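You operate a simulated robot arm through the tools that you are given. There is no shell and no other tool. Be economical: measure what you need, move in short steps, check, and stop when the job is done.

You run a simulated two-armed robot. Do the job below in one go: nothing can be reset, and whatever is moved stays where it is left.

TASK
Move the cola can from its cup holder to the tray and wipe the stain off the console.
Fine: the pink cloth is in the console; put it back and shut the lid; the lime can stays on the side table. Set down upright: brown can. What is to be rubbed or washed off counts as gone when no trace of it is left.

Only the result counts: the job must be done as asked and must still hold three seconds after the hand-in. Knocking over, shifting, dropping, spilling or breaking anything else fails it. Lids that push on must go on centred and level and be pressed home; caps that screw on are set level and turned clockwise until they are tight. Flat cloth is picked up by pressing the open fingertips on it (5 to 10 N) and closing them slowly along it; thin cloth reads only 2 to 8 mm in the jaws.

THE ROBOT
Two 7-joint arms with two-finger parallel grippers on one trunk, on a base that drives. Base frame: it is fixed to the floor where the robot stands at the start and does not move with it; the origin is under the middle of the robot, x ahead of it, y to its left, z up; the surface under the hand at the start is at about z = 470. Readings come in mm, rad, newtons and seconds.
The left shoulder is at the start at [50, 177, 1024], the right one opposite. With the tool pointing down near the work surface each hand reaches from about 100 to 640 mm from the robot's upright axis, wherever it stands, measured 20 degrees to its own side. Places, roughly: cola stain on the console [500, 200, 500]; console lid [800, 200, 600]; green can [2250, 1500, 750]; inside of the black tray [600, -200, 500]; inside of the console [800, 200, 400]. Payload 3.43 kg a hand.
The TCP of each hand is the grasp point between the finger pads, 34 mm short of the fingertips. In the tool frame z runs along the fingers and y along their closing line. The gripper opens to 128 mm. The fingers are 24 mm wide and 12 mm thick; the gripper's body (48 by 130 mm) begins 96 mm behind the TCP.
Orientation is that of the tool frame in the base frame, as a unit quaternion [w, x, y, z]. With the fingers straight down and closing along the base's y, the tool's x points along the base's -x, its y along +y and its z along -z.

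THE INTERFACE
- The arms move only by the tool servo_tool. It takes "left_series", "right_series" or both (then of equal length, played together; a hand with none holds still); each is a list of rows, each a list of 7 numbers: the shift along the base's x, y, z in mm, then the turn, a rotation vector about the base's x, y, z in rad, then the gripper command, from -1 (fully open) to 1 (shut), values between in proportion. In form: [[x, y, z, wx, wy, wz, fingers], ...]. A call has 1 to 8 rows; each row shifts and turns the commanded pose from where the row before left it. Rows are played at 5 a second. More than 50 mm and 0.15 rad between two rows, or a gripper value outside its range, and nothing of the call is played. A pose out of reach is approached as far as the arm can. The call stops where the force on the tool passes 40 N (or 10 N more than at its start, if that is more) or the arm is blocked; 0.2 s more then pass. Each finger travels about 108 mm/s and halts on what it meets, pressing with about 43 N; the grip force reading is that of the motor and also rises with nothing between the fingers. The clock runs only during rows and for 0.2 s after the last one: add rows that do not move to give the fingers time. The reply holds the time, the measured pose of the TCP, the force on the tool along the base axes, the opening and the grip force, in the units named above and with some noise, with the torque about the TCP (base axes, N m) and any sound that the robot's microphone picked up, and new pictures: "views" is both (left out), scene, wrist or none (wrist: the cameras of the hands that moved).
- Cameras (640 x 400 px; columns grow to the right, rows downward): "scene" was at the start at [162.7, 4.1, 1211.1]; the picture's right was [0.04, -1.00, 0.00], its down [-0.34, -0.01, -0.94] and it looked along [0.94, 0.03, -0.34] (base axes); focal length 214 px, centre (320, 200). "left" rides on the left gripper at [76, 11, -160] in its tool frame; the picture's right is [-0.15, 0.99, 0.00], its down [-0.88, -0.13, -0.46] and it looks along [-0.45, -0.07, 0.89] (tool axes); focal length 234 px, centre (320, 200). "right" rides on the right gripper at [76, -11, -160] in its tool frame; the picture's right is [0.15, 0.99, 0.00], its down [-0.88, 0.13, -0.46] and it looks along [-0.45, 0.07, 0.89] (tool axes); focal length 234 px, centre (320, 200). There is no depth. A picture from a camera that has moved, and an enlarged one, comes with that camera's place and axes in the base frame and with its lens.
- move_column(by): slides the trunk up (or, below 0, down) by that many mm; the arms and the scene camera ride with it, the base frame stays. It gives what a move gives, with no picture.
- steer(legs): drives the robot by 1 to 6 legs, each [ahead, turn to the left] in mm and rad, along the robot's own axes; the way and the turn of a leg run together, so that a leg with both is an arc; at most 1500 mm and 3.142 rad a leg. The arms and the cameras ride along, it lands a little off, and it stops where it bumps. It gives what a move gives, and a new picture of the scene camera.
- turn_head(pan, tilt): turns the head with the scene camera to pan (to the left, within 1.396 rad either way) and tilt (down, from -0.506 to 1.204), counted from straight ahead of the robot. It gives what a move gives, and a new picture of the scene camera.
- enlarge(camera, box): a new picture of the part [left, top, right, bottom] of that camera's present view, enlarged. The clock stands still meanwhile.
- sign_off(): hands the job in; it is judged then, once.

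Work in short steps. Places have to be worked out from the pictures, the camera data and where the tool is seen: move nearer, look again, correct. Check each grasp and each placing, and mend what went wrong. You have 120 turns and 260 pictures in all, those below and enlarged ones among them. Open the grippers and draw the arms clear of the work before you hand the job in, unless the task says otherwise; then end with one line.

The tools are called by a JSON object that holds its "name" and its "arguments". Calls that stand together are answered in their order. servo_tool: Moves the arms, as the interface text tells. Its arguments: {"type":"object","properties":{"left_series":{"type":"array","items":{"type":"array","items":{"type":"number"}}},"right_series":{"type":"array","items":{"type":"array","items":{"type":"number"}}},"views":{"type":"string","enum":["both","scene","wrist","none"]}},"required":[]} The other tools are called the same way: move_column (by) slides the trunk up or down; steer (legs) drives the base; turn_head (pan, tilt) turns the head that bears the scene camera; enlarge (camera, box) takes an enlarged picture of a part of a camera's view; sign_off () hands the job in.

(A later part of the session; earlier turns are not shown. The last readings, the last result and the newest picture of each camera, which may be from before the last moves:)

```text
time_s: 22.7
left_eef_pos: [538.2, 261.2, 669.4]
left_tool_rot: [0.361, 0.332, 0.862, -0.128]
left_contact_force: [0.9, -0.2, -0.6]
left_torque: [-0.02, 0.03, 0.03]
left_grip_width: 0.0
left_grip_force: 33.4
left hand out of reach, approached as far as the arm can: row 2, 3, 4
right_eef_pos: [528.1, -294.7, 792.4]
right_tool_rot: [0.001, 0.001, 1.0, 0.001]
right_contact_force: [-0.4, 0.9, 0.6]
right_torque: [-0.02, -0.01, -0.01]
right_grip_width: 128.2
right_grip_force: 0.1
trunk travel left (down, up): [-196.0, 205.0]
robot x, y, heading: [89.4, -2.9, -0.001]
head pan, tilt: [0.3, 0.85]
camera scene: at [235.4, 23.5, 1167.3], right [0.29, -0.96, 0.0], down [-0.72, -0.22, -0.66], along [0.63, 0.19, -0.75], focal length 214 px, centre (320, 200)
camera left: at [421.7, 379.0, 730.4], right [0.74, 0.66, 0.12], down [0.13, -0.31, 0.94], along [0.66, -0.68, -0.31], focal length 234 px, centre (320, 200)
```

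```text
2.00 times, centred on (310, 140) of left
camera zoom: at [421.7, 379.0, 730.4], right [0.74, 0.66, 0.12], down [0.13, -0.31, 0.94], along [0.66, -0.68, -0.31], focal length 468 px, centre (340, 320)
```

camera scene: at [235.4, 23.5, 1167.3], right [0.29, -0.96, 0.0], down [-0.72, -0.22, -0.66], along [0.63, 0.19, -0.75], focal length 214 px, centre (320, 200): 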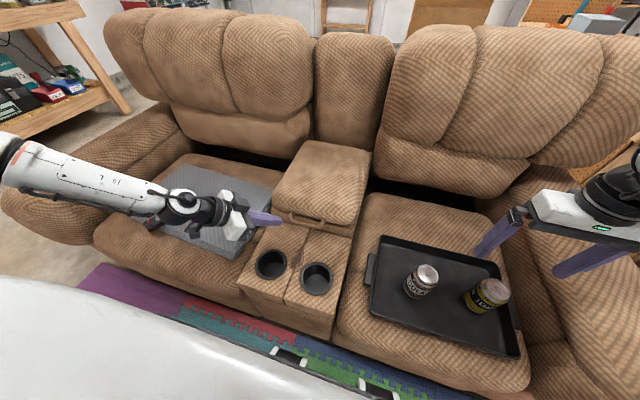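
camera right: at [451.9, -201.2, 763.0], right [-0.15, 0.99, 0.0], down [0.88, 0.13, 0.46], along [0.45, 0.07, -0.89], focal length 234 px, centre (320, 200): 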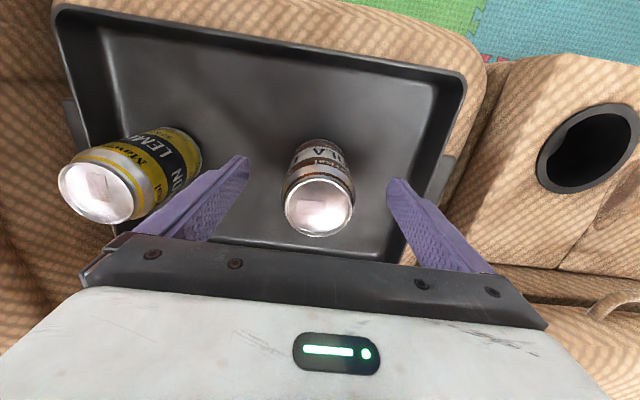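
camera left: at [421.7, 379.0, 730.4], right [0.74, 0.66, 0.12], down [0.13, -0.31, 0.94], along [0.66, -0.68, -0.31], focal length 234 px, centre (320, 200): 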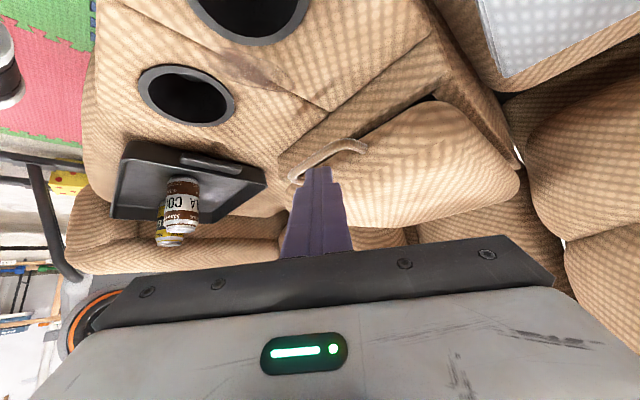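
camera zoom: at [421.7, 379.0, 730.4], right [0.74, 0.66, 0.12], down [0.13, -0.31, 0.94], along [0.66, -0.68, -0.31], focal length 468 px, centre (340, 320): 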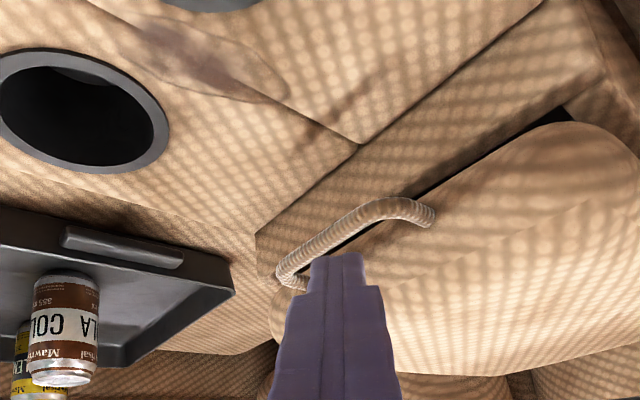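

The wrist is limited because the handle is too close to the shoulder. I lift the left hand slightly and back the base up 110 mm, giving the arm a straighter posture for hooking.

{"name": "servo_tool", "arguments": {"left_series": [[-5, 0, 40, 0, 0, 0, 1]], "views": "none"}}

{"name": "steer", "arguments": {"legs": [[-110, 0]]}}

```text
time_s: 23.1
left_eef_pos: [537.9, 254.7, 702.9]
left_tool_rot: [0.362, 0.338, 0.857, -0.143]
left_contact_force: [1.0, 0.4, -0.7]
left_torque: [-0.02, 0.0, 0.0]
left_grip_width: 0.1
left_grip_force: 33.0
right_eef_pos: [528.8, -295.8, 793.1]
right_tool_rot: [0.002, 0.002, 1.0, 0.0]
right_contact_force: [0.1, 0.0, 0.5]
right_torque: [0.02, -0.03, 0.01]
right_grip_width: 128.0
right_grip_force: 0.1
trunk travel left (down, up): [-196.0, 205.0]
robot x, y, heading: [91.6, -2.7, -0.005]
head pan, tilt: [0.3, 0.85]
```

```text
time_s: 24.3
left_eef_pos: [428.4, 254.7, 702.3]
left_tool_rot: [0.362, 0.337, 0.857, -0.142]
left_contact_force: [1.2, 0.5, 0.2]
left_torque: [0.0, 0.0, 0.03]
left_grip_width: 0.0
left_grip_force: 33.6
right_eef_pos: [418.0, -294.9, 793.9]
right_tool_rot: [0.0, 0.001, 1.0, 0.001]
right_contact_force: [-0.5, 0.0, 0.1]
right_torque: [-0.01, 0.01, -0.03]
right_grip_width: 128.1
right_grip_force: 0.1
trunk travel left (down, up): [-196.0, 205.0]
robot x, y, heading: [-20.7, 3.3, 0.003]
head pan, tilt: [0.3, 0.85]
camera scene: at [124.5, 23.6, 1167.4], right [0.29, -0.96, 0.0], down [-0.72, -0.22, -0.66], along [0.63, 0.19, -0.75], focal length 214 px, centre (320, 200)
```

scene: 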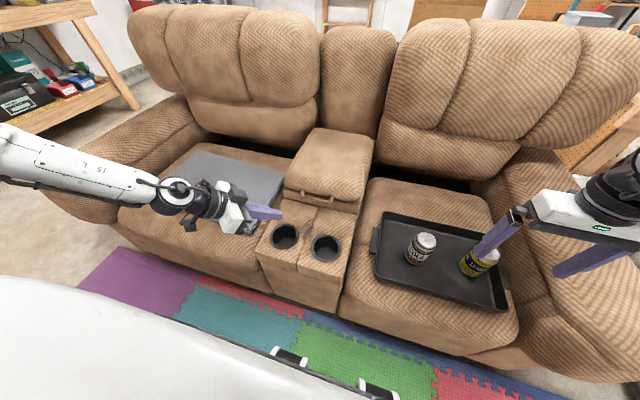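

I un-yaw slightly and come in low toward the front of the handle.

{"name": "servo_tool", "arguments": {"left_series": [[20, -12, -40, 0, 0, 0.12, 1], [20, -12, -40, 0, 0, 0.12, 1], [30, -12, -30, 0, 0, 0.12, 1], [30, -10, -15, 0, 0, 0, 1], [20, -4, -5, 0, 0, 0, 1]], "views": "both"}}

{"name": "enlarge", "arguments": {"camera": "left", "box": [200, 40, 420, 240]}}

{"name": "enlarge", "arguments": {"camera": "scene", "box": [220, 150, 400, 270]}}

```text
time_s: 25.5
left_eef_pos: [526.8, 242.3, 677.4]
left_tool_rot: [0.382, 0.178, 0.904, -0.075]
left_contact_force: [-1.0, -0.7, -0.1]
left_torque: [-0.02, -0.01, 0.0]
left_grip_width: 0.0
left_grip_force: 33.5
left hand out of reach, approached as far as the arm can: row 2, 3, 4, 5
right_eef_pos: [417.9, -294.5, 792.7]
right_tool_rot: [0.001, 0.002, 1.0, 0.001]
right_contact_force: [0.3, 0.4, -0.1]
right_torque: [0.02, 0.01, -0.06]
right_grip_width: 128.0
right_grip_force: 0.1
trunk travel left (down, up): [-196.0, 205.0]
robot x, y, heading: [-20.4, -3.7, -0.002]
head pan, tilt: [0.3, 0.85]
camera scene: at [124.7, 23.6, 1167.4], right [0.29, -0.96, 0.0], down [-0.72, -0.22, -0.66], along [0.63, 0.19, -0.75], focal length 214 px, centre (320, 200)
camera left: at [375.7, 315.3, 735.4], right [0.47, 0.88, 0.11], down [0.22, -0.23, 0.95], along [0.86, -0.42, -0.3], focal length 234 px, centre (320, 200)
```

scene: 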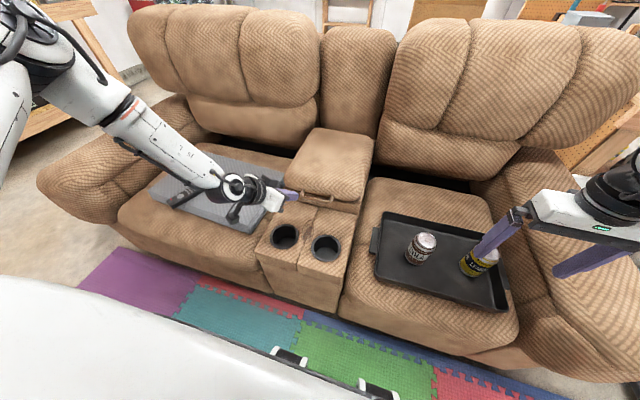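
left: 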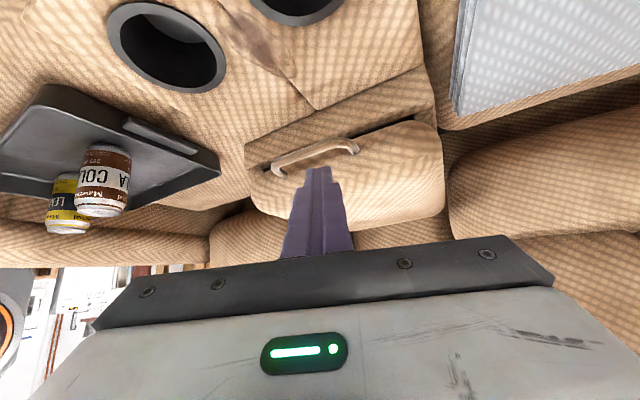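

```text
2.00 times, centred on (310, 140) of left
camera zoom: at [375.7, 315.3, 735.4], right [0.47, 0.88, 0.11], down [0.22, -0.23, 0.95], along [0.86, -0.42, -0.3], focal length 468 px, centre (340, 320)
```

zoom: 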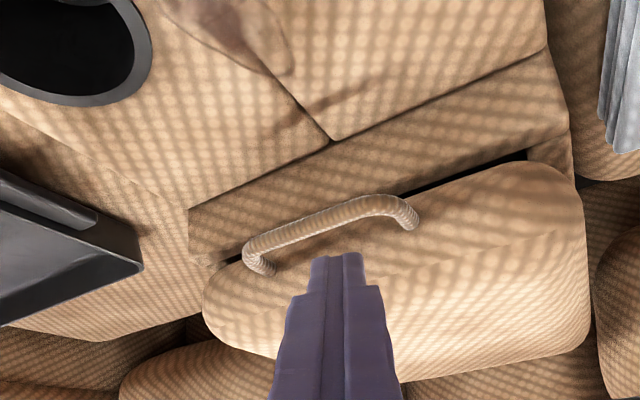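

```text
3.33 times, centred on (310, 210) of scene
camera zoom: at [124.7, 23.6, 1167.4], right [0.29, -0.96, 0.0], down [-0.72, -0.22, -0.66], along [0.63, 0.19, -0.75], focal length 715 px, centre (353, 167)
```

zoom: 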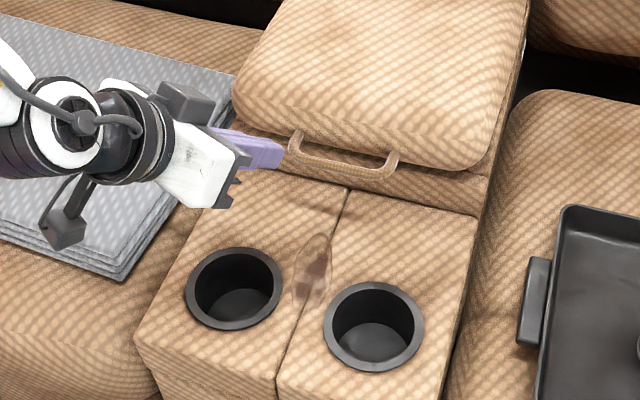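

Still limited at z≈677, so I'll lower the trunk to flatten the forearm; first raise both hands so nothing gets touched.

{"name": "servo_tool", "arguments": {"left_series": [[-20, 0, 40, 0, 0, 0, 1], [-20, 0, 45, 0, 0, 0, 1], [-20, 0, 45, 0, 0, 0, 1]], "right_series": [[0, 0, 48, 0, 0, 0, -1], [0, 0, 48, 0, 0, 0, -1], [0, 0, 48, 0, 0, 0, -1]], "views": "none"}}

{"name": "move_column", "arguments": {"by": -150}}

{"name": "servo_tool", "arguments": {"left_series": [[20, -10, -20, 0, 0, 0, 1], [20, -10, -20, 0, 0, 0, 1], [20, -10, -20, 0, 0, 0, 1]], "views": "both"}}

```text
time_s: 26.3
left_eef_pos: [464.7, 241.9, 808.2]
left_tool_rot: [0.382, 0.179, 0.904, -0.076]
left_contact_force: [0.6, 0.5, 0.4]
left_torque: [0.01, 0.0, -0.01]
left_grip_width: 0.0
left_grip_force: 33.0
right_eef_pos: [415.5, -294.7, 938.4]
right_tool_rot: [0.001, 0.002, 1.0, 0.001]
right_contact_force: [1.0, 0.4, 0.1]
right_torque: [0.04, 0.01, -0.01]
right_grip_width: 128.0
right_grip_force: 0.0
trunk travel left (down, up): [-196.0, 205.0]
robot x, y, heading: [-17.7, -3.7, 0.0]
head pan, tilt: [0.3, 0.85]
```

```text
time_s: 28.1
left_eef_pos: [464.4, 242.1, 657.7]
left_tool_rot: [0.382, 0.178, 0.904, -0.073]
left_contact_force: [0.0, -0.9, 0.0]
left_torque: [-0.01, -0.02, -0.03]
left_grip_width: 0.0
left_grip_force: 33.5
right_eef_pos: [414.8, -294.9, 788.5]
right_tool_rot: [0.001, 0.002, 1.0, 0.0]
right_contact_force: [0.2, 0.6, 0.6]
right_torque: [0.0, -0.05, -0.02]
right_grip_width: 127.8
right_grip_force: 0.1
trunk travel left (down, up): [-46.0, 355.0]
robot x, y, heading: [-20.3, 0.2, 0.003]
head pan, tilt: [0.3, 0.85]
```

```text
time_s: 28.9
left_eef_pos: [525.1, 211.7, 597.4]
left_tool_rot: [0.383, 0.178, 0.903, -0.075]
left_contact_force: [0.2, -0.5, -0.3]
left_torque: [0.02, -0.01, -0.02]
left_grip_width: 0.0
left_grip_force: 33.3
right_eef_pos: [415.4, -293.8, 786.7]
right_tool_rot: [0.001, 0.001, 1.0, 0.002]
right_contact_force: [0.1, 0.3, -0.1]
right_torque: [0.01, 0.0, 0.01]
right_grip_width: 127.9
right_grip_force: 0.1
trunk travel left (down, up): [-46.0, 355.0]
robot x, y, heading: [-15.3, 0.8, 0.002]
head pan, tilt: [0.3, 0.85]
camera scene: at [124.6, 23.6, 1017.4], right [0.29, -0.96, 0.0], down [-0.72, -0.22, -0.66], along [0.63, 0.19, -0.75], focal length 214 px, centre (320, 200)
camera left: at [374.6, 285.4, 655.0], right [0.47, 0.88, 0.11], down [0.21, -0.23, 0.95], along [0.86, -0.42, -0.3], focal length 234 px, centre (320, 200)
```

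scene: 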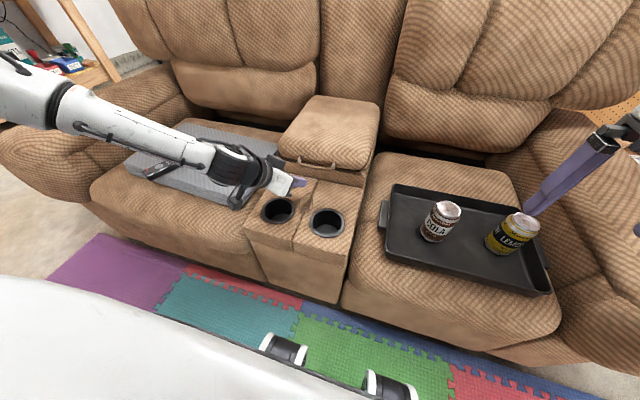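
left: 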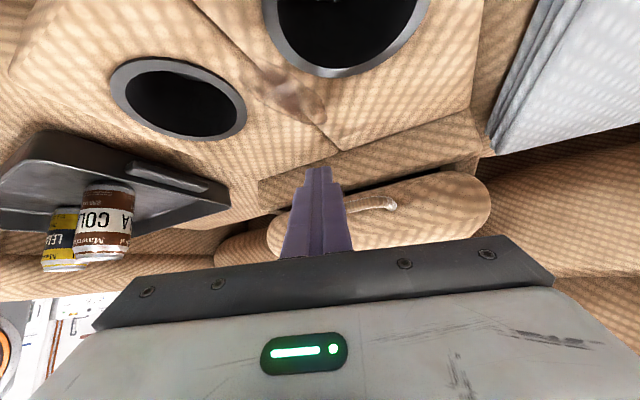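

Reachable now. I dip the tip under the bar level, then slide forward beneath it.

{"name": "servo_tool", "arguments": {"left_series": [[5, -3, -22, 0, 0, 0, 1], [25, -4, -2, 0, 0, 0, 1], [18, -2, 0, 0, 0, 0, 1]], "views": "both"}}

{"name": "enlarge", "arguments": {"camera": "scene", "box": [240, 90, 400, 210]}}

{"name": "enlarge", "arguments": {"camera": "left", "box": [220, 100, 440, 280]}}

```text
time_s: 29.7
left_eef_pos: [573.0, 201.7, 573.9]
left_tool_rot: [0.382, 0.178, 0.904, -0.076]
left_contact_force: [-0.1, 0.0, 0.1]
left_torque: [-0.01, -0.01, 0.03]
left_grip_width: 0.3
left_grip_force: 33.1
right_eef_pos: [416.7, -294.8, 787.6]
right_tool_rot: [0.001, 0.002, 1.0, 0.001]
right_contact_force: [-0.6, 0.7, 0.2]
right_torque: [0.02, 0.02, 0.03]
right_grip_width: 127.9
right_grip_force: 0.0
trunk travel left (down, up): [-46.0, 355.0]
robot x, y, heading: [-24.4, 0.5, -0.004]
head pan, tilt: [0.3, 0.85]
camera scene: at [124.6, 23.6, 1017.4], right [0.29, -0.96, 0.0], down [-0.72, -0.22, -0.66], along [0.63, 0.19, -0.75], focal length 214 px, centre (320, 200)
camera left: at [422.9, 274.5, 631.5], right [0.47, 0.88, 0.11], down [0.22, -0.23, 0.95], along [0.86, -0.42, -0.3], focal length 234 px, centre (320, 200)
```

scene: 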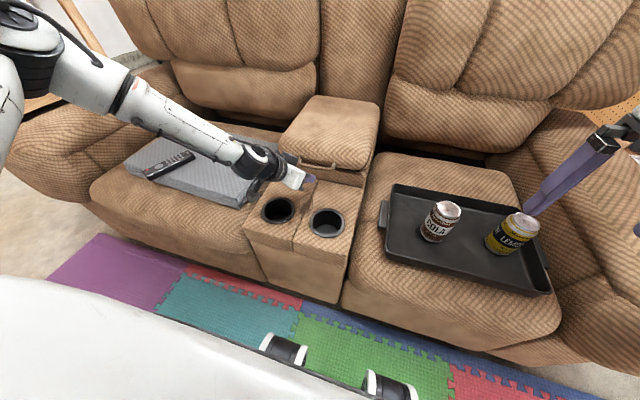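
left: 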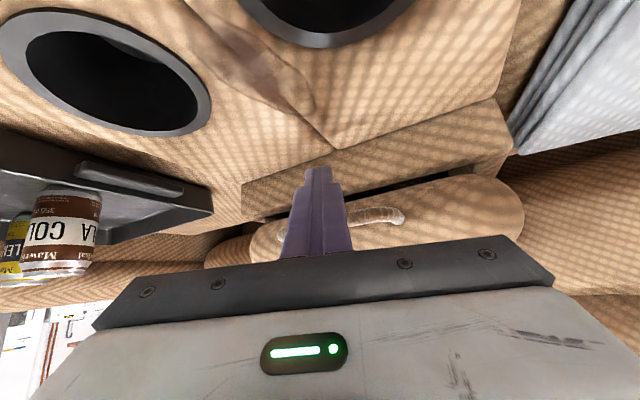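

```text
3.33 times, centred on (320, 150) of scene
camera zoom: at [124.6, 23.6, 1017.4], right [0.29, -0.96, 0.0], down [-0.72, -0.22, -0.66], along [0.63, 0.19, -0.75], focal length 715 px, centre (320, 367)
```

zoom: 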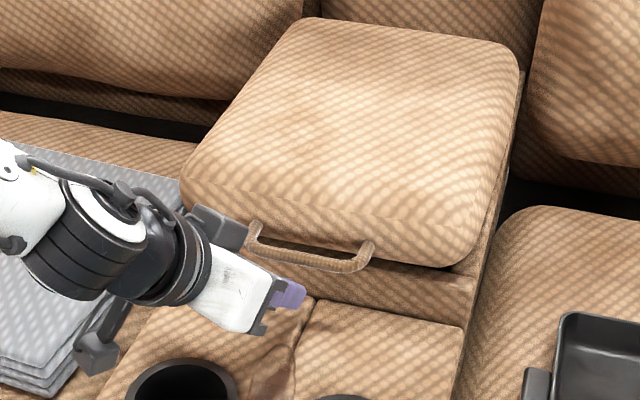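

```text
2.22 times, centred on (330, 190) of left
camera zoom: at [422.9, 274.5, 631.5], right [0.47, 0.88, 0.11], down [0.22, -0.23, 0.95], along [0.86, -0.42, -0.3], focal length 520 px, centre (298, 222)
```

zoom: 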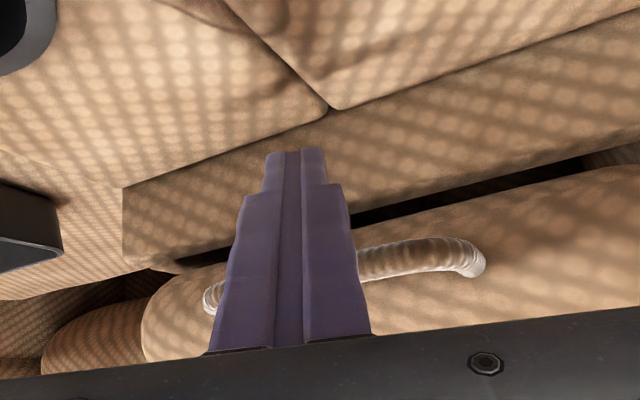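

The tip is below the bar in front of the fascia. I push forward 10 mm and begin lifting.

{"name": "servo_tool", "arguments": {"left_series": [[12, -2, 2, 0, 0, 0, 1], [2, 0, 15, 0, 0, 0, 1], [2, 0, 15, 0, 0, 0, 1], [2, 0, 15, 0, 0, 0, 1]], "views": "both"}}

{"name": "enlarge", "arguments": {"camera": "scene", "box": [240, 70, 400, 190]}}

```text
time_s: 30.7
left_eef_pos: [590.2, 201.1, 622.1]
left_tool_rot: [0.382, 0.179, 0.903, -0.075]
left_contact_force: [-5.2, 0.8, -0.4]
left_torque: [0.01, -0.06, 0.02]
left_grip_width: 0.0
left_grip_force: 33.0
right_eef_pos: [416.4, -295.7, 788.4]
right_tool_rot: [0.0, 0.002, 1.0, 0.001]
right_contact_force: [0.2, -0.1, 0.5]
right_torque: [-0.05, -0.02, 0.0]
right_grip_width: 127.8
right_grip_force: 0.1
trunk travel left (down, up): [-46.0, 355.0]
robot x, y, heading: [-19.0, 2.8, -0.003]
head pan, tilt: [0.3, 0.85]
camera scene: at [124.4, 23.7, 1017.4], right [0.29, -0.96, 0.0], down [-0.72, -0.22, -0.66], along [0.63, 0.19, -0.75], focal length 214 px, centre (320, 200)
camera left: at [440.2, 274.0, 678.8], right [0.47, 0.88, 0.1], down [0.22, -0.23, 0.95], along [0.86, -0.42, -0.3], focal length 234 px, centre (320, 200)
```

scene: 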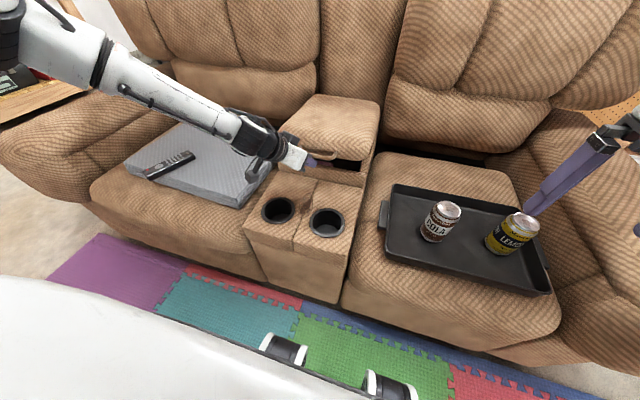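
left: 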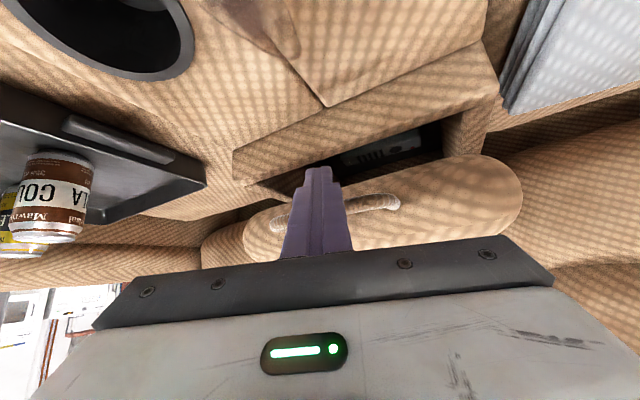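

```text
3.33 times, centred on (320, 130) of scene
camera zoom: at [124.4, 23.7, 1017.4], right [0.29, -0.96, 0.0], down [-0.72, -0.22, -0.66], along [0.63, 0.19, -0.75], focal length 715 px, centre (320, 433)
```

zoom: 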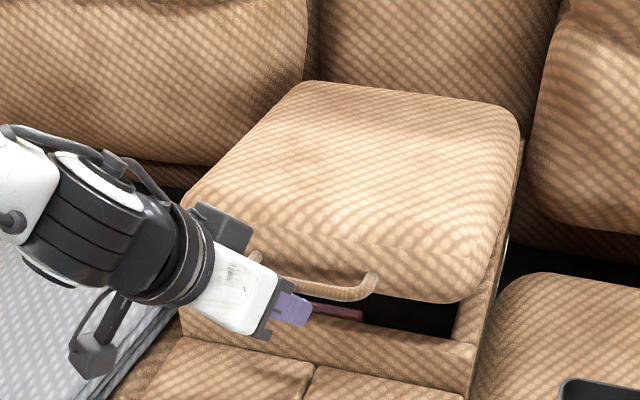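

The lid opens and the pink cloth shows just inside the front. I continue along the hinge arc (hinge ≈ x 960).

{"name": "servo_tool", "arguments": {"left_series": [[8, 0, 32, 0, 0, 0, 1], [9, 0, 33, 0, 0, 0, 1], [11, 0, 33, 0, 0, 0, 1], [16, 0, 30, 0, 0, 0, 1], [19, 0, 30, 0, 0, 0, 1]], "views": "both"}}

```text
time_s: 31.9
left_eef_pos: [654.3, 200.2, 778.3]
left_tool_rot: [0.382, 0.179, 0.904, -0.075]
left_contact_force: [0.8, 0.4, -0.3]
left_torque: [0.01, -0.02, -0.02]
left_grip_width: 0.0
left_grip_force: 33.0
right_eef_pos: [415.2, -294.4, 787.2]
right_tool_rot: [0.001, 0.001, 1.0, 0.0]
right_contact_force: [-0.8, -0.5, -0.1]
right_torque: [0.0, 0.02, 0.0]
right_grip_width: 128.1
right_grip_force: 0.1
trunk travel left (down, up): [-46.0, 355.0]
robot x, y, heading: [-19.0, 2.5, -0.001]
head pan, tilt: [0.3, 0.85]
camera scene: at [124.8, 23.6, 1017.4], right [0.29, -0.96, 0.0], down [-0.72, -0.22, -0.66], along [0.63, 0.19, -0.75], focal length 214 px, centre (320, 200)
camera left: at [504.3, 273.0, 835.1], right [0.47, 0.88, 0.11], down [0.22, -0.23, 0.95], along [0.86, -0.42, -0.3], focal length 234 px, centre (320, 200)
```

scene: 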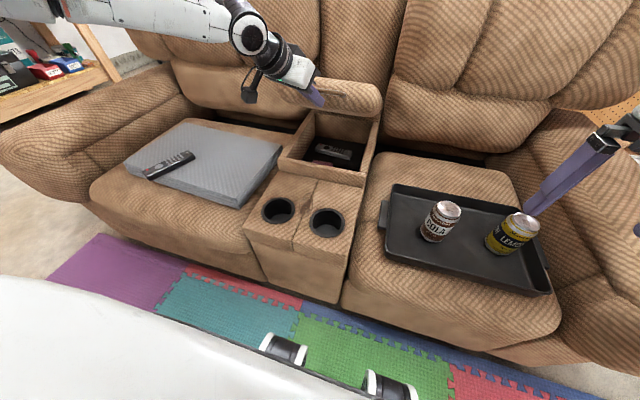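
left: 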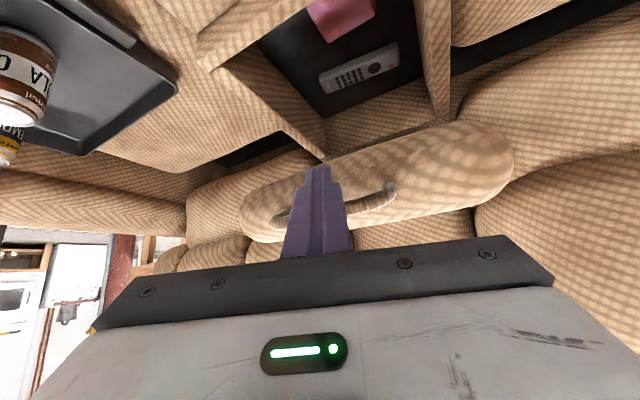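

The box holds a remote and the pink cloth near the front. I continue pushing the lid up along the arc.

{"name": "servo_tool", "arguments": {"left_series": [[22, 0, 28, 0, 0, 0, 1], [25, 0, 27, 0, 0, 0, 1], [28, 0, 24, 0, 0, 0, 1], [30, 0, 21, 0, 0, 0, 1], [33, 0, 18, 0, 0, 0, 1]], "views": "both"}}

```text
time_s: 33.1
left_eef_pos: [713.3, 230.6, 877.1]
left_tool_rot: [0.383, 0.179, 0.903, -0.075]
left_contact_force: [0.0, -0.2, -0.5]
left_torque: [-0.02, 0.01, 0.03]
left_grip_width: 0.1
left_grip_force: 33.0
left hand out of reach, approached as far as the arm can: row 3, 4, 5
right_eef_pos: [417.3, -293.5, 787.6]
right_tool_rot: [0.001, 0.001, 1.0, 0.001]
right_contact_force: [-0.7, 0.2, 0.5]
right_torque: [0.0, -0.04, -0.01]
right_grip_width: 128.2
right_grip_force: 0.0
trunk travel left (down, up): [-46.0, 355.0]
robot x, y, heading: [-19.6, -0.2, 0.001]
head pan, tilt: [0.3, 0.85]
camera scene: at [124.7, 23.7, 1017.4], right [0.29, -0.96, 0.0], down [-0.72, -0.22, -0.66], along [0.63, 0.19, -0.75], focal length 214 px, centre (320, 200)
camera left: at [562.8, 303.3, 934.2], right [0.47, 0.88, 0.11], down [0.21, -0.23, 0.95], along [0.86, -0.42, -0.3], focal length 234 px, centre (320, 200)
```

scene: 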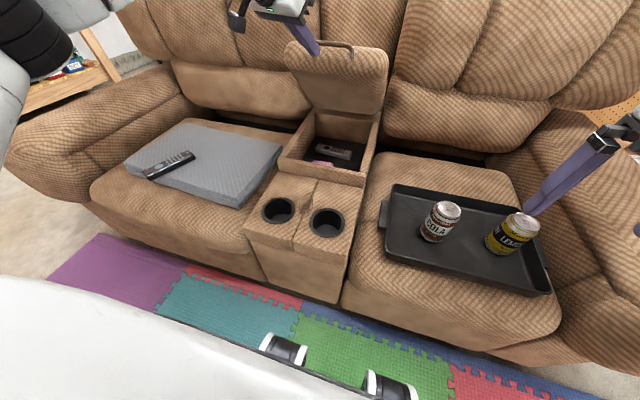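
left: 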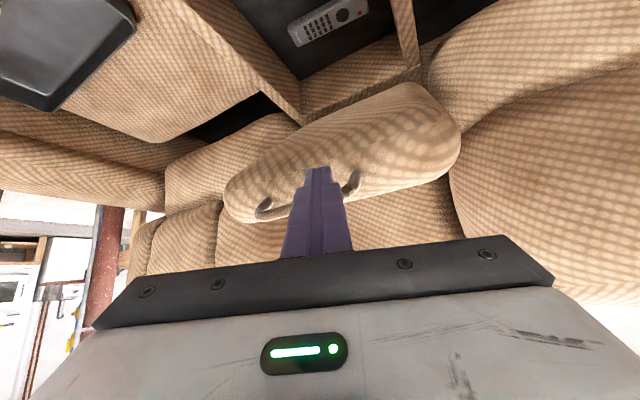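

The lid is around 65–70° up with almost no load. I drive the base forward ~95 mm so the hooked hand pushes it further open.

{"name": "steer", "arguments": {"legs": [[95, 0]]}}

{"name": "enlarge", "arguments": {"camera": "left", "box": [0, 0, 640, 400]}}

```text
time_s: 34.1
left_eef_pos: [771.0, 228.9, 897.7]
left_tool_rot: [0.399, 0.176, 0.896, -0.079]
left_contact_force: [-5.1, 0.4, 8.1]
left_torque: [0.07, -0.04, 0.02]
left_grip_width: 0.0
left_grip_force: 33.0
right_eef_pos: [475.3, -293.5, 788.2]
right_tool_rot: [0.001, 0.001, 1.0, 0.001]
right_contact_force: [-0.7, 0.2, -0.2]
right_torque: [-0.02, 0.01, 0.01]
right_grip_width: 128.1
right_grip_force: 0.1
trunk travel left (down, up): [-46.0, 355.0]
robot x, y, heading: [39.8, 1.3, 0.001]
head pan, tilt: [0.3, 0.85]
stopped in leg 1: the force on the tool passed its limit at 50 N (the readings are from after the stop); the commanded pose is now the measured one
camera scene: at [182.5, 23.8, 1017.4], right [0.3, -0.96, 0.0], down [-0.72, -0.22, -0.66], along [0.63, 0.2, -0.75], focal length 214 px, centre (320, 200)
```

scene: 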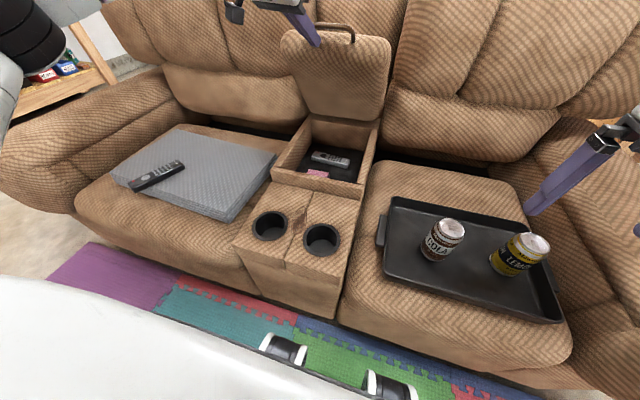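

```text
1.00 times, centred on (320, 200) of left (not enlarged: the box is as wide or as high as the picture)
camera zoom: at [619.2, 303.8, 948.3], right [0.47, 0.88, 0.11], down [0.18, -0.21, 0.96], along [0.87, -0.43, -0.26], focal length 234 px, centre (320, 200)
```

zoom: 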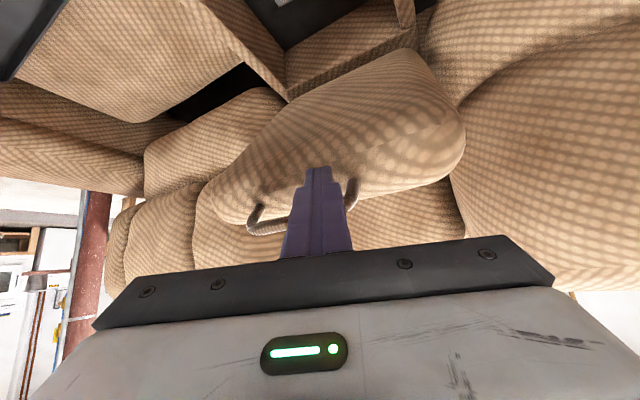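

The push stopped with lid nearly upright, maybe at its end stop. I back the finger out along its axis slightly and see if the lid stays.

{"name": "servo_tool", "arguments": {"left_series": [[-14, 6, 8, 0, 0, 0, 1], [-14, 6, 8, 0, 0, 0, 1], [-20, 4, 0, 0, 0, 0, 1]], "views": "both"}}

```text
time_s: 34.9
left_eef_pos: [724.7, 246.6, 910.1]
left_tool_rot: [0.396, 0.177, 0.898, -0.078]
left_contact_force: [0.0, -0.2, 0.1]
left_torque: [-0.03, 0.0, 0.0]
left_grip_width: 0.0
left_grip_force: 32.9
right_eef_pos: [475.8, -293.0, 787.5]
right_tool_rot: [0.001, 0.0, 1.0, 0.001]
right_contact_force: [-0.2, -0.3, -0.1]
right_torque: [0.05, -0.01, -0.02]
right_grip_width: 127.9
right_grip_force: 0.1
trunk travel left (down, up): [-46.0, 355.0]
robot x, y, heading: [37.2, 2.0, -0.001]
head pan, tilt: [0.3, 0.85]
camera scene: at [183.8, 23.8, 1017.4], right [0.3, -0.96, 0.0], down [-0.72, -0.22, -0.66], along [0.63, 0.19, -0.75], focal length 214 px, centre (320, 200)
camera left: at [572.4, 320.7, 962.0], right [0.47, 0.88, 0.11], down [0.19, -0.22, 0.96], along [0.86, -0.43, -0.27], focal length 234 px, centre (320, 200)
```

scene: 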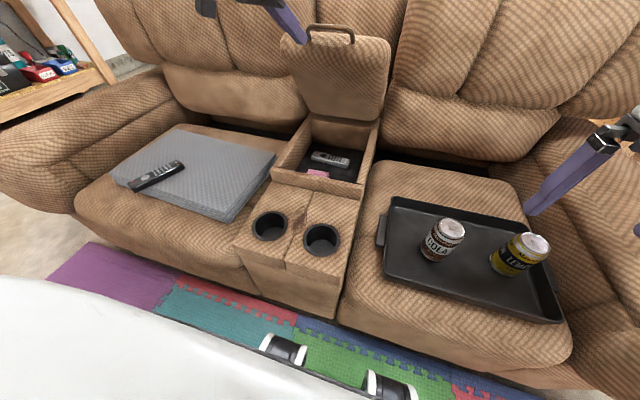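
left: 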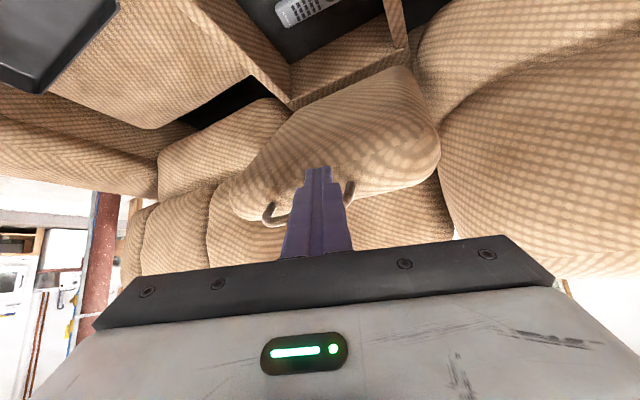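

The lid stays open by itself. I retract the left hand, turn it tool-down over the box, and drive the last ~50 mm forward.

{"name": "servo_tool", "arguments": {"left_series": [[-20, 0, 10, 0, 0, 0.13, 0.5], [-20, 0, 5, 0, 0, 0.13, 0], [-20, -5, 0, 0, 0, 0.129, -0.5], [-20, -5, 0, 0, 0.15, 0, -0.5], [-10, -5, -5, 0, 0.15, 0, -0.5], [-5, -5, -10, 0, 0.15, 0, -0.5], [0, -5, -15, 0, 0.15, 0, -0.5], [0, -5, -15, 0, 0.15, 0, -0.5]], "views": "none"}}

{"name": "steer", "arguments": {"legs": [[45, 0]]}}

{"name": "servo_tool", "arguments": {"left_series": [[5, 0, -20, 0, 0.082, 0, -0.5], [5, 0, -20, 0, 0, 0, -0.5]], "views": "both"}}

```text
time_s: 36.7
left_eef_pos: [594.3, 288.5, 920.5]
left_tool_rot: [0.065, -0.001, 0.998, -0.001]
left_contact_force: [-0.5, -1.2, 0.5]
left_torque: [0.0, 0.02, 0.01]
left_grip_width: 96.1
left_grip_force: 0.0
left hand out of reach, approached as far as the arm can: row 7, 8
right_eef_pos: [475.5, -293.1, 787.0]
right_tool_rot: [0.001, 0.002, 1.0, 0.002]
right_contact_force: [0.2, -0.8, 0.2]
right_torque: [0.03, -0.01, 0.01]
right_grip_width: 127.9
right_grip_force: 0.0
trunk travel left (down, up): [-46.0, 355.0]
robot x, y, heading: [37.0, -3.5, 0.004]
head pan, tilt: [0.3, 0.85]
```

```text
time_s: 37.6
left_eef_pos: [639.8, 289.7, 921.0]
left_tool_rot: [0.066, -0.001, 0.998, -0.001]
left_contact_force: [-0.4, -1.1, 1.1]
left_torque: [0.01, -0.06, -0.01]
left_grip_width: 96.2
left_grip_force: 0.1
right_eef_pos: [520.7, -293.8, 786.8]
right_tool_rot: [0.001, 0.001, 1.0, 0.0]
right_contact_force: [0.2, 0.1, 0.2]
right_torque: [0.0, -0.03, -0.03]
right_grip_width: 127.8
right_grip_force: 0.0
trunk travel left (down, up): [-46.0, 355.0]
robot x, y, heading: [84.7, 0.4, -0.005]
head pan, tilt: [0.3, 0.85]
camera scene: at [228.8, 24.0, 1017.4], right [0.3, -0.96, 0.0], down [-0.72, -0.22, -0.66], along [0.63, 0.2, -0.75], focal length 214 px, centre (320, 200)
```

scene: 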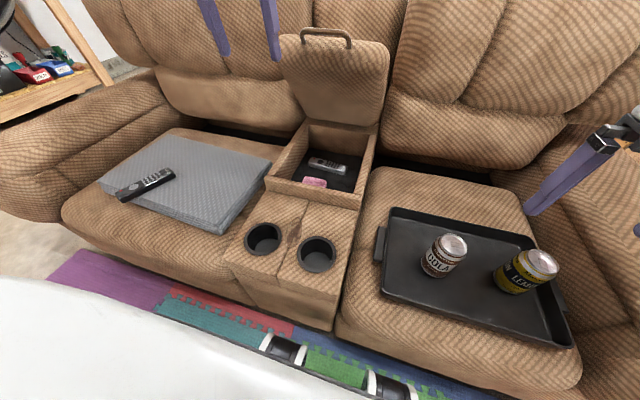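

```text
time_s: 38.2
left_eef_pos: [639.3, 293.6, 876.0]
left_tool_rot: [0.025, -0.002, 1.0, -0.001]
left_contact_force: [0.2, 0.0, 0.0]
left_torque: [0.01, 0.0, -0.01]
left_grip_width: 95.7
left_grip_force: 0.0
left hand out of reach, approached as far as the arm can: row 1
right_eef_pos: [521.0, -293.7, 786.5]
right_tool_rot: [0.0, 0.001, 1.0, 0.001]
right_contact_force: [0.4, -0.2, 0.1]
right_torque: [-0.03, -0.02, 0.02]
right_grip_width: 127.8
right_grip_force: 0.1
trunk travel left (down, up): [-46.0, 355.0]
robot x, y, heading: [84.1, -0.9, -0.003]
head pan, tilt: [0.3, 0.85]
camera scene: at [228.8, 24.0, 1017.4], right [0.3, -0.96, 0.0], down [-0.72, -0.22, -0.66], along [0.63, 0.2, -0.75], focal length 214 px, centre (320, 200)
camera left: at [557.1, 304.8, 1031.8], right [0.14, 0.99, 0.01], down [0.86, -0.13, 0.5], along [0.49, -0.07, -0.87], focal length 234 px, centre (320, 200)
```

scene: 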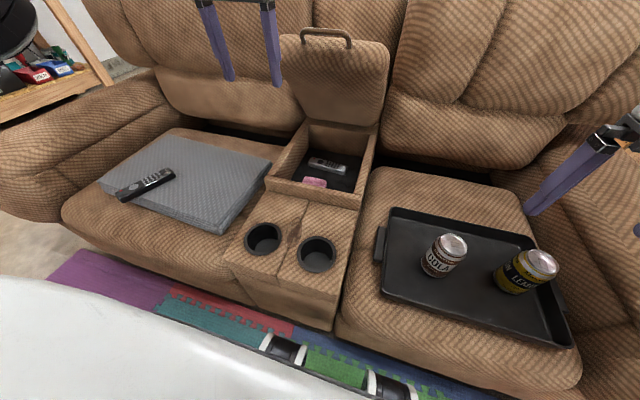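
left: 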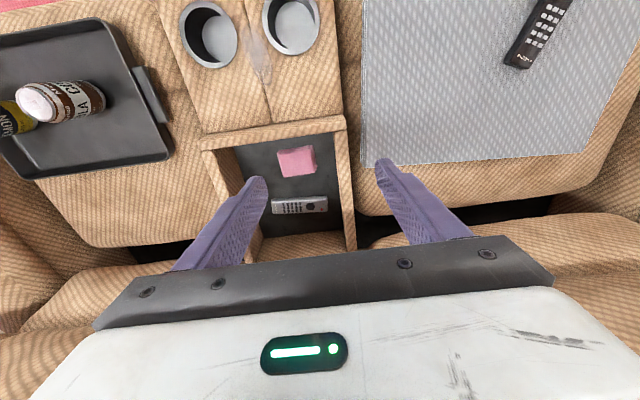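

The wrist view shows the folded pink cloth near the front of the box, remote behind. I enlarge for exact position and stain details.

{"name": "enlarge", "arguments": {"camera": "left", "box": [190, 90, 380, 240]}}

{"name": "enlarge", "arguments": {"camera": "left", "box": [170, 0, 350, 140]}}

{"name": "enlarge", "arguments": {"camera": "scene", "box": [250, 110, 390, 220]}}

```text
2.67 times, centred on (285, 165) of left
camera zoom: at [557.1, 304.8, 1031.8], right [0.14, 0.99, 0.01], down [0.86, -0.13, 0.5], along [0.49, -0.07, -0.87], focal length 624 px, centre (413, 293)
```

zoom: 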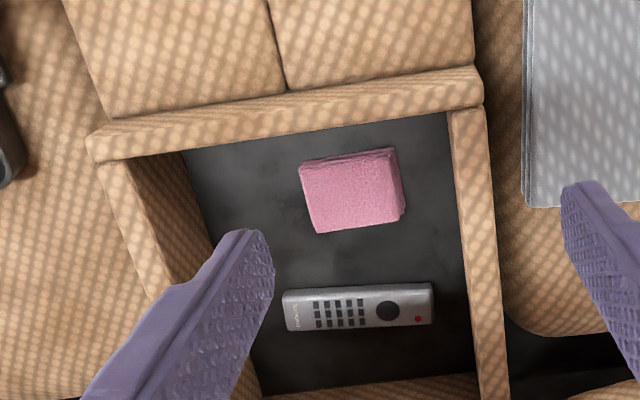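

```text
2.86 times, centred on (260, 70) of left
camera zoom: at [557.1, 304.8, 1031.8], right [0.14, 0.99, 0.01], down [0.86, -0.13, 0.5], along [0.49, -0.07, -0.87], focal length 669 px, centre (491, 571)
```

zoom: 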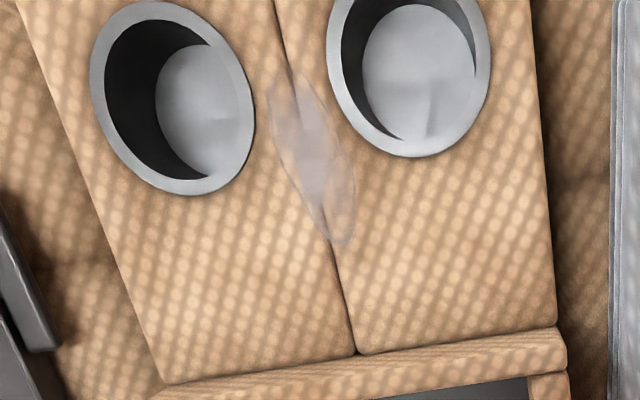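

```text
3.64 times, centred on (320, 165) of scene
camera zoom: at [228.8, 24.0, 1017.4], right [0.3, -0.96, 0.0], down [-0.72, -0.22, -0.66], along [0.63, 0.2, -0.75], focal length 780 px, centre (320, 327)
```

zoom: 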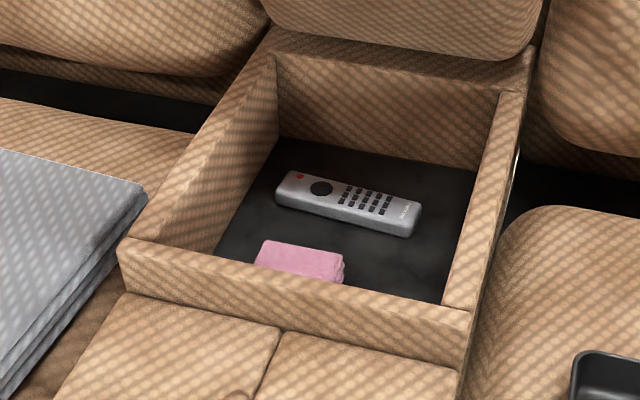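

The folded cloth sits at about x 719–789, y 175–265, top z ≈474; edges aligned with y. I move the left hand over it at z≈620 with a ~70 mm opening.

{"name": "servo_tool", "arguments": {"left_series": [[16, -10, -36, 0, 0, 0, -0.1], [16, -10, -36, 0, 0, 0, -0.1], [16, -10, -36, 0, 0, 0, -0.1], [16, -11, -36, 0, 0, 0, -0.1], [16, -11, -37, 0, 0, 0, -0.1], [16, -11, -37, 0, 0, 0, -0.1], [15, -11, -38, 0, 0, 0, -0.1]], "views": "both"}}

```text
time_s: 39.8
left_eef_pos: [649.6, 269.1, 635.4]
left_tool_rot: [0.024, -0.002, 1.0, -0.001]
left_contact_force: [0.5, 0.6, 0.0]
left_torque: [-0.02, -0.01, -0.03]
left_grip_width: 70.5
left_grip_force: 0.1
left hand out of reach, approached as far as the arm can: row 2, 3, 4, 5, 6, 7
right_eef_pos: [520.1, -293.4, 787.8]
right_tool_rot: [0.001, 0.001, 1.0, 0.002]
right_contact_force: [0.8, 0.1, 0.1]
right_torque: [0.02, 0.0, 0.01]
right_grip_width: 127.8
right_grip_force: 0.1
trunk travel left (down, up): [-46.0, 355.0]
robot x, y, heading: [84.9, 2.0, -0.001]
head pan, tilt: [0.3, 0.85]
camera scene: at [228.7, 24.0, 1017.4], right [0.3, -0.96, 0.0], down [-0.72, -0.22, -0.66], along [0.63, 0.2, -0.75], focal length 214 px, centre (320, 200)
camera left: at [565.7, 279.3, 791.2], right [0.14, 0.99, 0.01], down [0.86, -0.13, 0.5], along [0.5, -0.07, -0.87], focal length 234 px, centre (320, 200)
```

scene: 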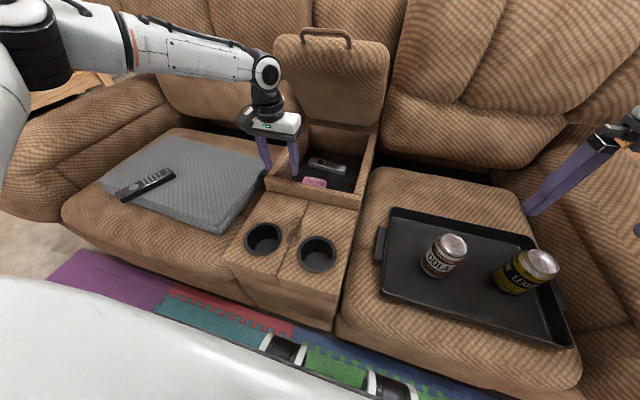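
left: 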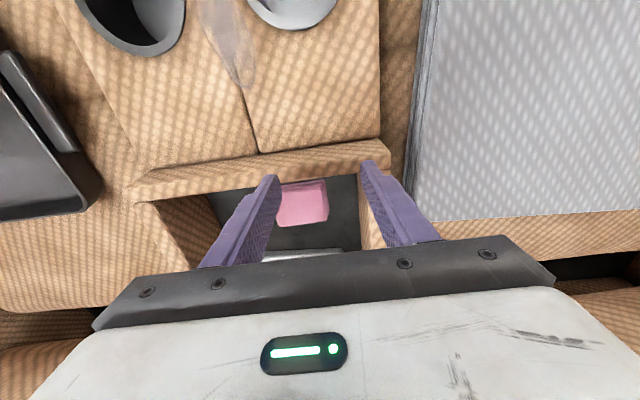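

Tool-down reach ends here, so I pitch the tool forward ~0.4 rad while moving over the cloth.

{"name": "servo_tool", "arguments": {"left_series": [[10, -12, 15, 0, -0.13, 0, -0.1], [20, -12, 0, 0, -0.13, 0, -0.1], [20, -12, 0, 0, -0.12, 0, -0.1], [20, -12, 0, 0, 0, 0, -0.1], [15, 0, -10, 0, 0, 0, -0.1]], "views": "both"}}

```text
time_s: 41.0
left_eef_pos: [714.4, 235.9, 650.6]
left_tool_rot: [0.214, -0.001, 0.977, -0.001]
left_contact_force: [-0.5, 0.1, 0.1]
left_torque: [-0.01, -0.01, -0.02]
left_grip_width: 70.3
left_grip_force: 0.1
left hand out of reach, approached as far as the arm can: row 4, 5
right_eef_pos: [520.1, -293.2, 788.0]
right_tool_rot: [0.001, 0.001, 1.0, 0.001]
right_contact_force: [-0.2, 0.6, 0.8]
right_torque: [-0.03, 0.02, -0.01]
right_grip_width: 127.9
right_grip_force: 0.0
trunk travel left (down, up): [-46.0, 355.0]
robot x, y, heading: [82.9, -1.6, 0.003]
head pan, tilt: [0.3, 0.85]
camera scene: at [228.7, 24.0, 1017.4], right [0.3, -0.96, 0.0], down [-0.72, -0.22, -0.66], along [0.63, 0.2, -0.75], focal length 214 px, centre (320, 200)
camera left: at [578.6, 246.8, 764.6], right [0.13, 0.99, 0.06], down [0.61, -0.13, 0.78], along [0.78, -0.07, -0.62], focal length 234 px, centre (320, 200)
```

scene: 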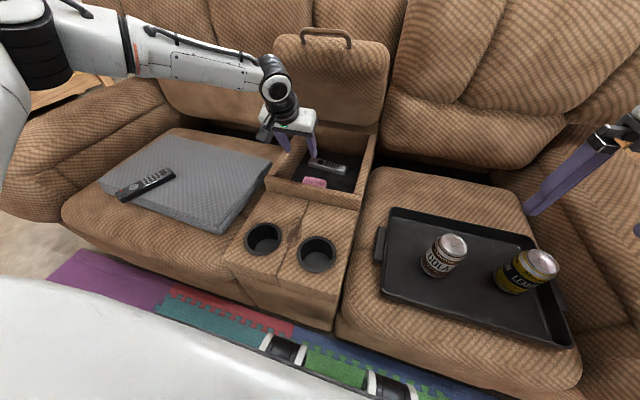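
left: 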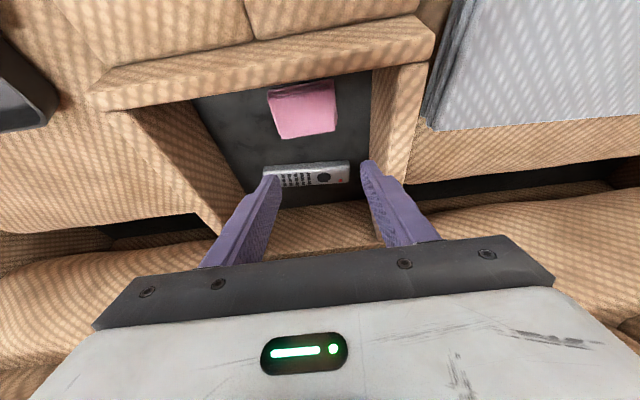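

The limit here comes from wrist bend with the lowered trunk; the original trunk height gave 640 mm reach. I raise the trunk 150 mm again and come down over the cloth.

{"name": "move_column", "arguments": {"by": 150}}

{"name": "servo_tool", "arguments": {"left_series": [[5, -4, -40, 0, 0, 0, -0.1], [5, -4, -40, 0, 0, 0, -0.1], [5, -4, -40, 0, 0, 0, -0.1], [5, -4, -40, 0, 0, 0, -0.1], [0, 0, -40, 0, 0, 0, -0.1]], "views": "both"}}

```text
time_s: 42.7
left_eef_pos: [714.1, 236.6, 800.7]
left_tool_rot: [0.213, -0.002, 0.977, -0.001]
left_contact_force: [0.2, 0.0, 0.6]
left_torque: [0.01, -0.02, 0.03]
left_grip_width: 70.4
left_grip_force: 0.1
right_eef_pos: [521.7, -293.3, 937.6]
right_tool_rot: [0.0, 0.0, 1.0, 0.001]
right_contact_force: [0.0, -0.1, 0.0]
right_torque: [-0.01, -0.02, 0.02]
right_grip_width: 128.0
right_grip_force: 0.1
trunk travel left (down, up): [-196.0, 205.0]
robot x, y, heading: [83.0, -1.3, 0.001]
head pan, tilt: [0.3, 0.85]
```

```text
time_s: 43.9
left_eef_pos: [648.6, 281.7, 682.1]
left_tool_rot: [0.213, -0.001, 0.977, -0.002]
left_contact_force: [-0.6, -0.4, 0.4]
left_torque: [0.01, 0.01, 0.02]
left_grip_width: 70.4
left_grip_force: 0.0
left hand out of reach, approached as far as the arm can: row 1, 2, 3, 4, 5
right_eef_pos: [520.3, -293.4, 938.5]
right_tool_rot: [0.0, 0.001, 1.0, 0.001]
right_contact_force: [-0.2, 0.5, -0.4]
right_torque: [-0.01, 0.0, 0.03]
right_grip_width: 128.0
right_grip_force: 0.0
trunk travel left (down, up): [-196.0, 205.0]
robot x, y, heading: [85.1, -2.5, -0.0]
head pan, tilt: [0.3, 0.85]
camera scene: at [228.8, 24.0, 1167.4], right [0.3, -0.96, 0.0], down [-0.72, -0.22, -0.66], along [0.63, 0.2, -0.75], focal length 214 px, centre (320, 200)
camera left: at [514.2, 291.8, 795.3], right [0.13, 0.99, 0.06], down [0.61, -0.13, 0.78], along [0.78, -0.07, -0.62], focal length 234 px, centre (320, 200)
```

scene: 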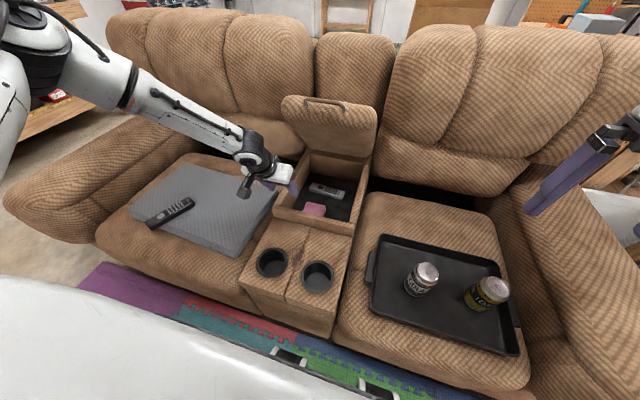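
left: 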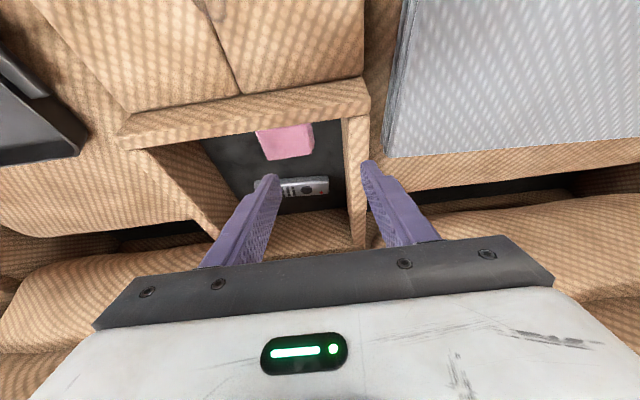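

The arm's posture (elbow far out) seems to limit it, not true distance. I bring the left hand back to its start-like pose, tool-down, to reset the posture.

{"name": "servo_tool", "arguments": {"left_series": [[-14, 10, 44, 0, 0.054, 0, -0.1], [-14, 10, 44, 0, 0.054, 0, -0.1], [-14, 10, 44, 0, 0.054, 0, -0.1], [-14, 10, 44, 0, 0.054, 0, -0.1], [-14, 10, 44, 0, 0.054, 0, -0.1], [-14, 10, 44, 0, 0.054, 0, -0.1], [-14, 10, 44, 0, 0.053, 0, -0.1], [-14, 10, 44, 0, 0.053, 0, -0.1]], "views": "scene"}}

```text
time_s: 45.7
left_eef_pos: [537.9, 358.5, 1033.9]
left_tool_rot: [0.0, -0.001, 1.0, 0.0]
left_contact_force: [-0.5, 0.4, 0.5]
left_torque: [-0.03, -0.02, -0.02]
left_grip_width: 70.4
left_grip_force: 0.0
right_eef_pos: [522.1, -293.1, 937.4]
right_tool_rot: [0.0, 0.001, 1.0, 0.002]
right_contact_force: [0.0, 0.0, -0.1]
right_torque: [0.02, -0.02, 0.01]
right_grip_width: 127.7
right_grip_force: 0.1
trunk travel left (down, up): [-196.0, 205.0]
robot x, y, heading: [83.0, -0.8, 0.0]
head pan, tilt: [0.3, 0.85]
camera scene: at [228.6, 23.8, 1167.4], right [0.3, -0.96, 0.0], down [-0.72, -0.22, -0.66], along [0.63, 0.2, -0.75], focal length 214 px, centre (320, 200)
```

scene: 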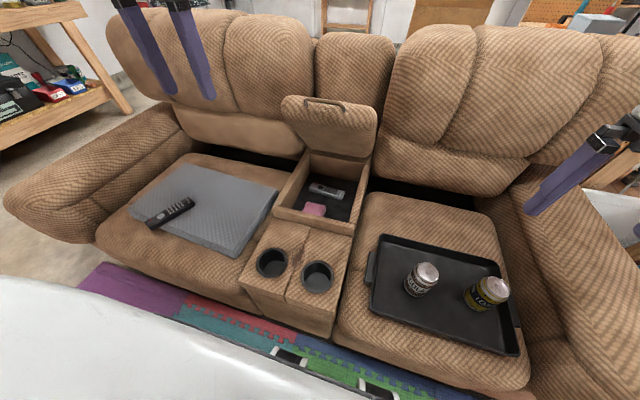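

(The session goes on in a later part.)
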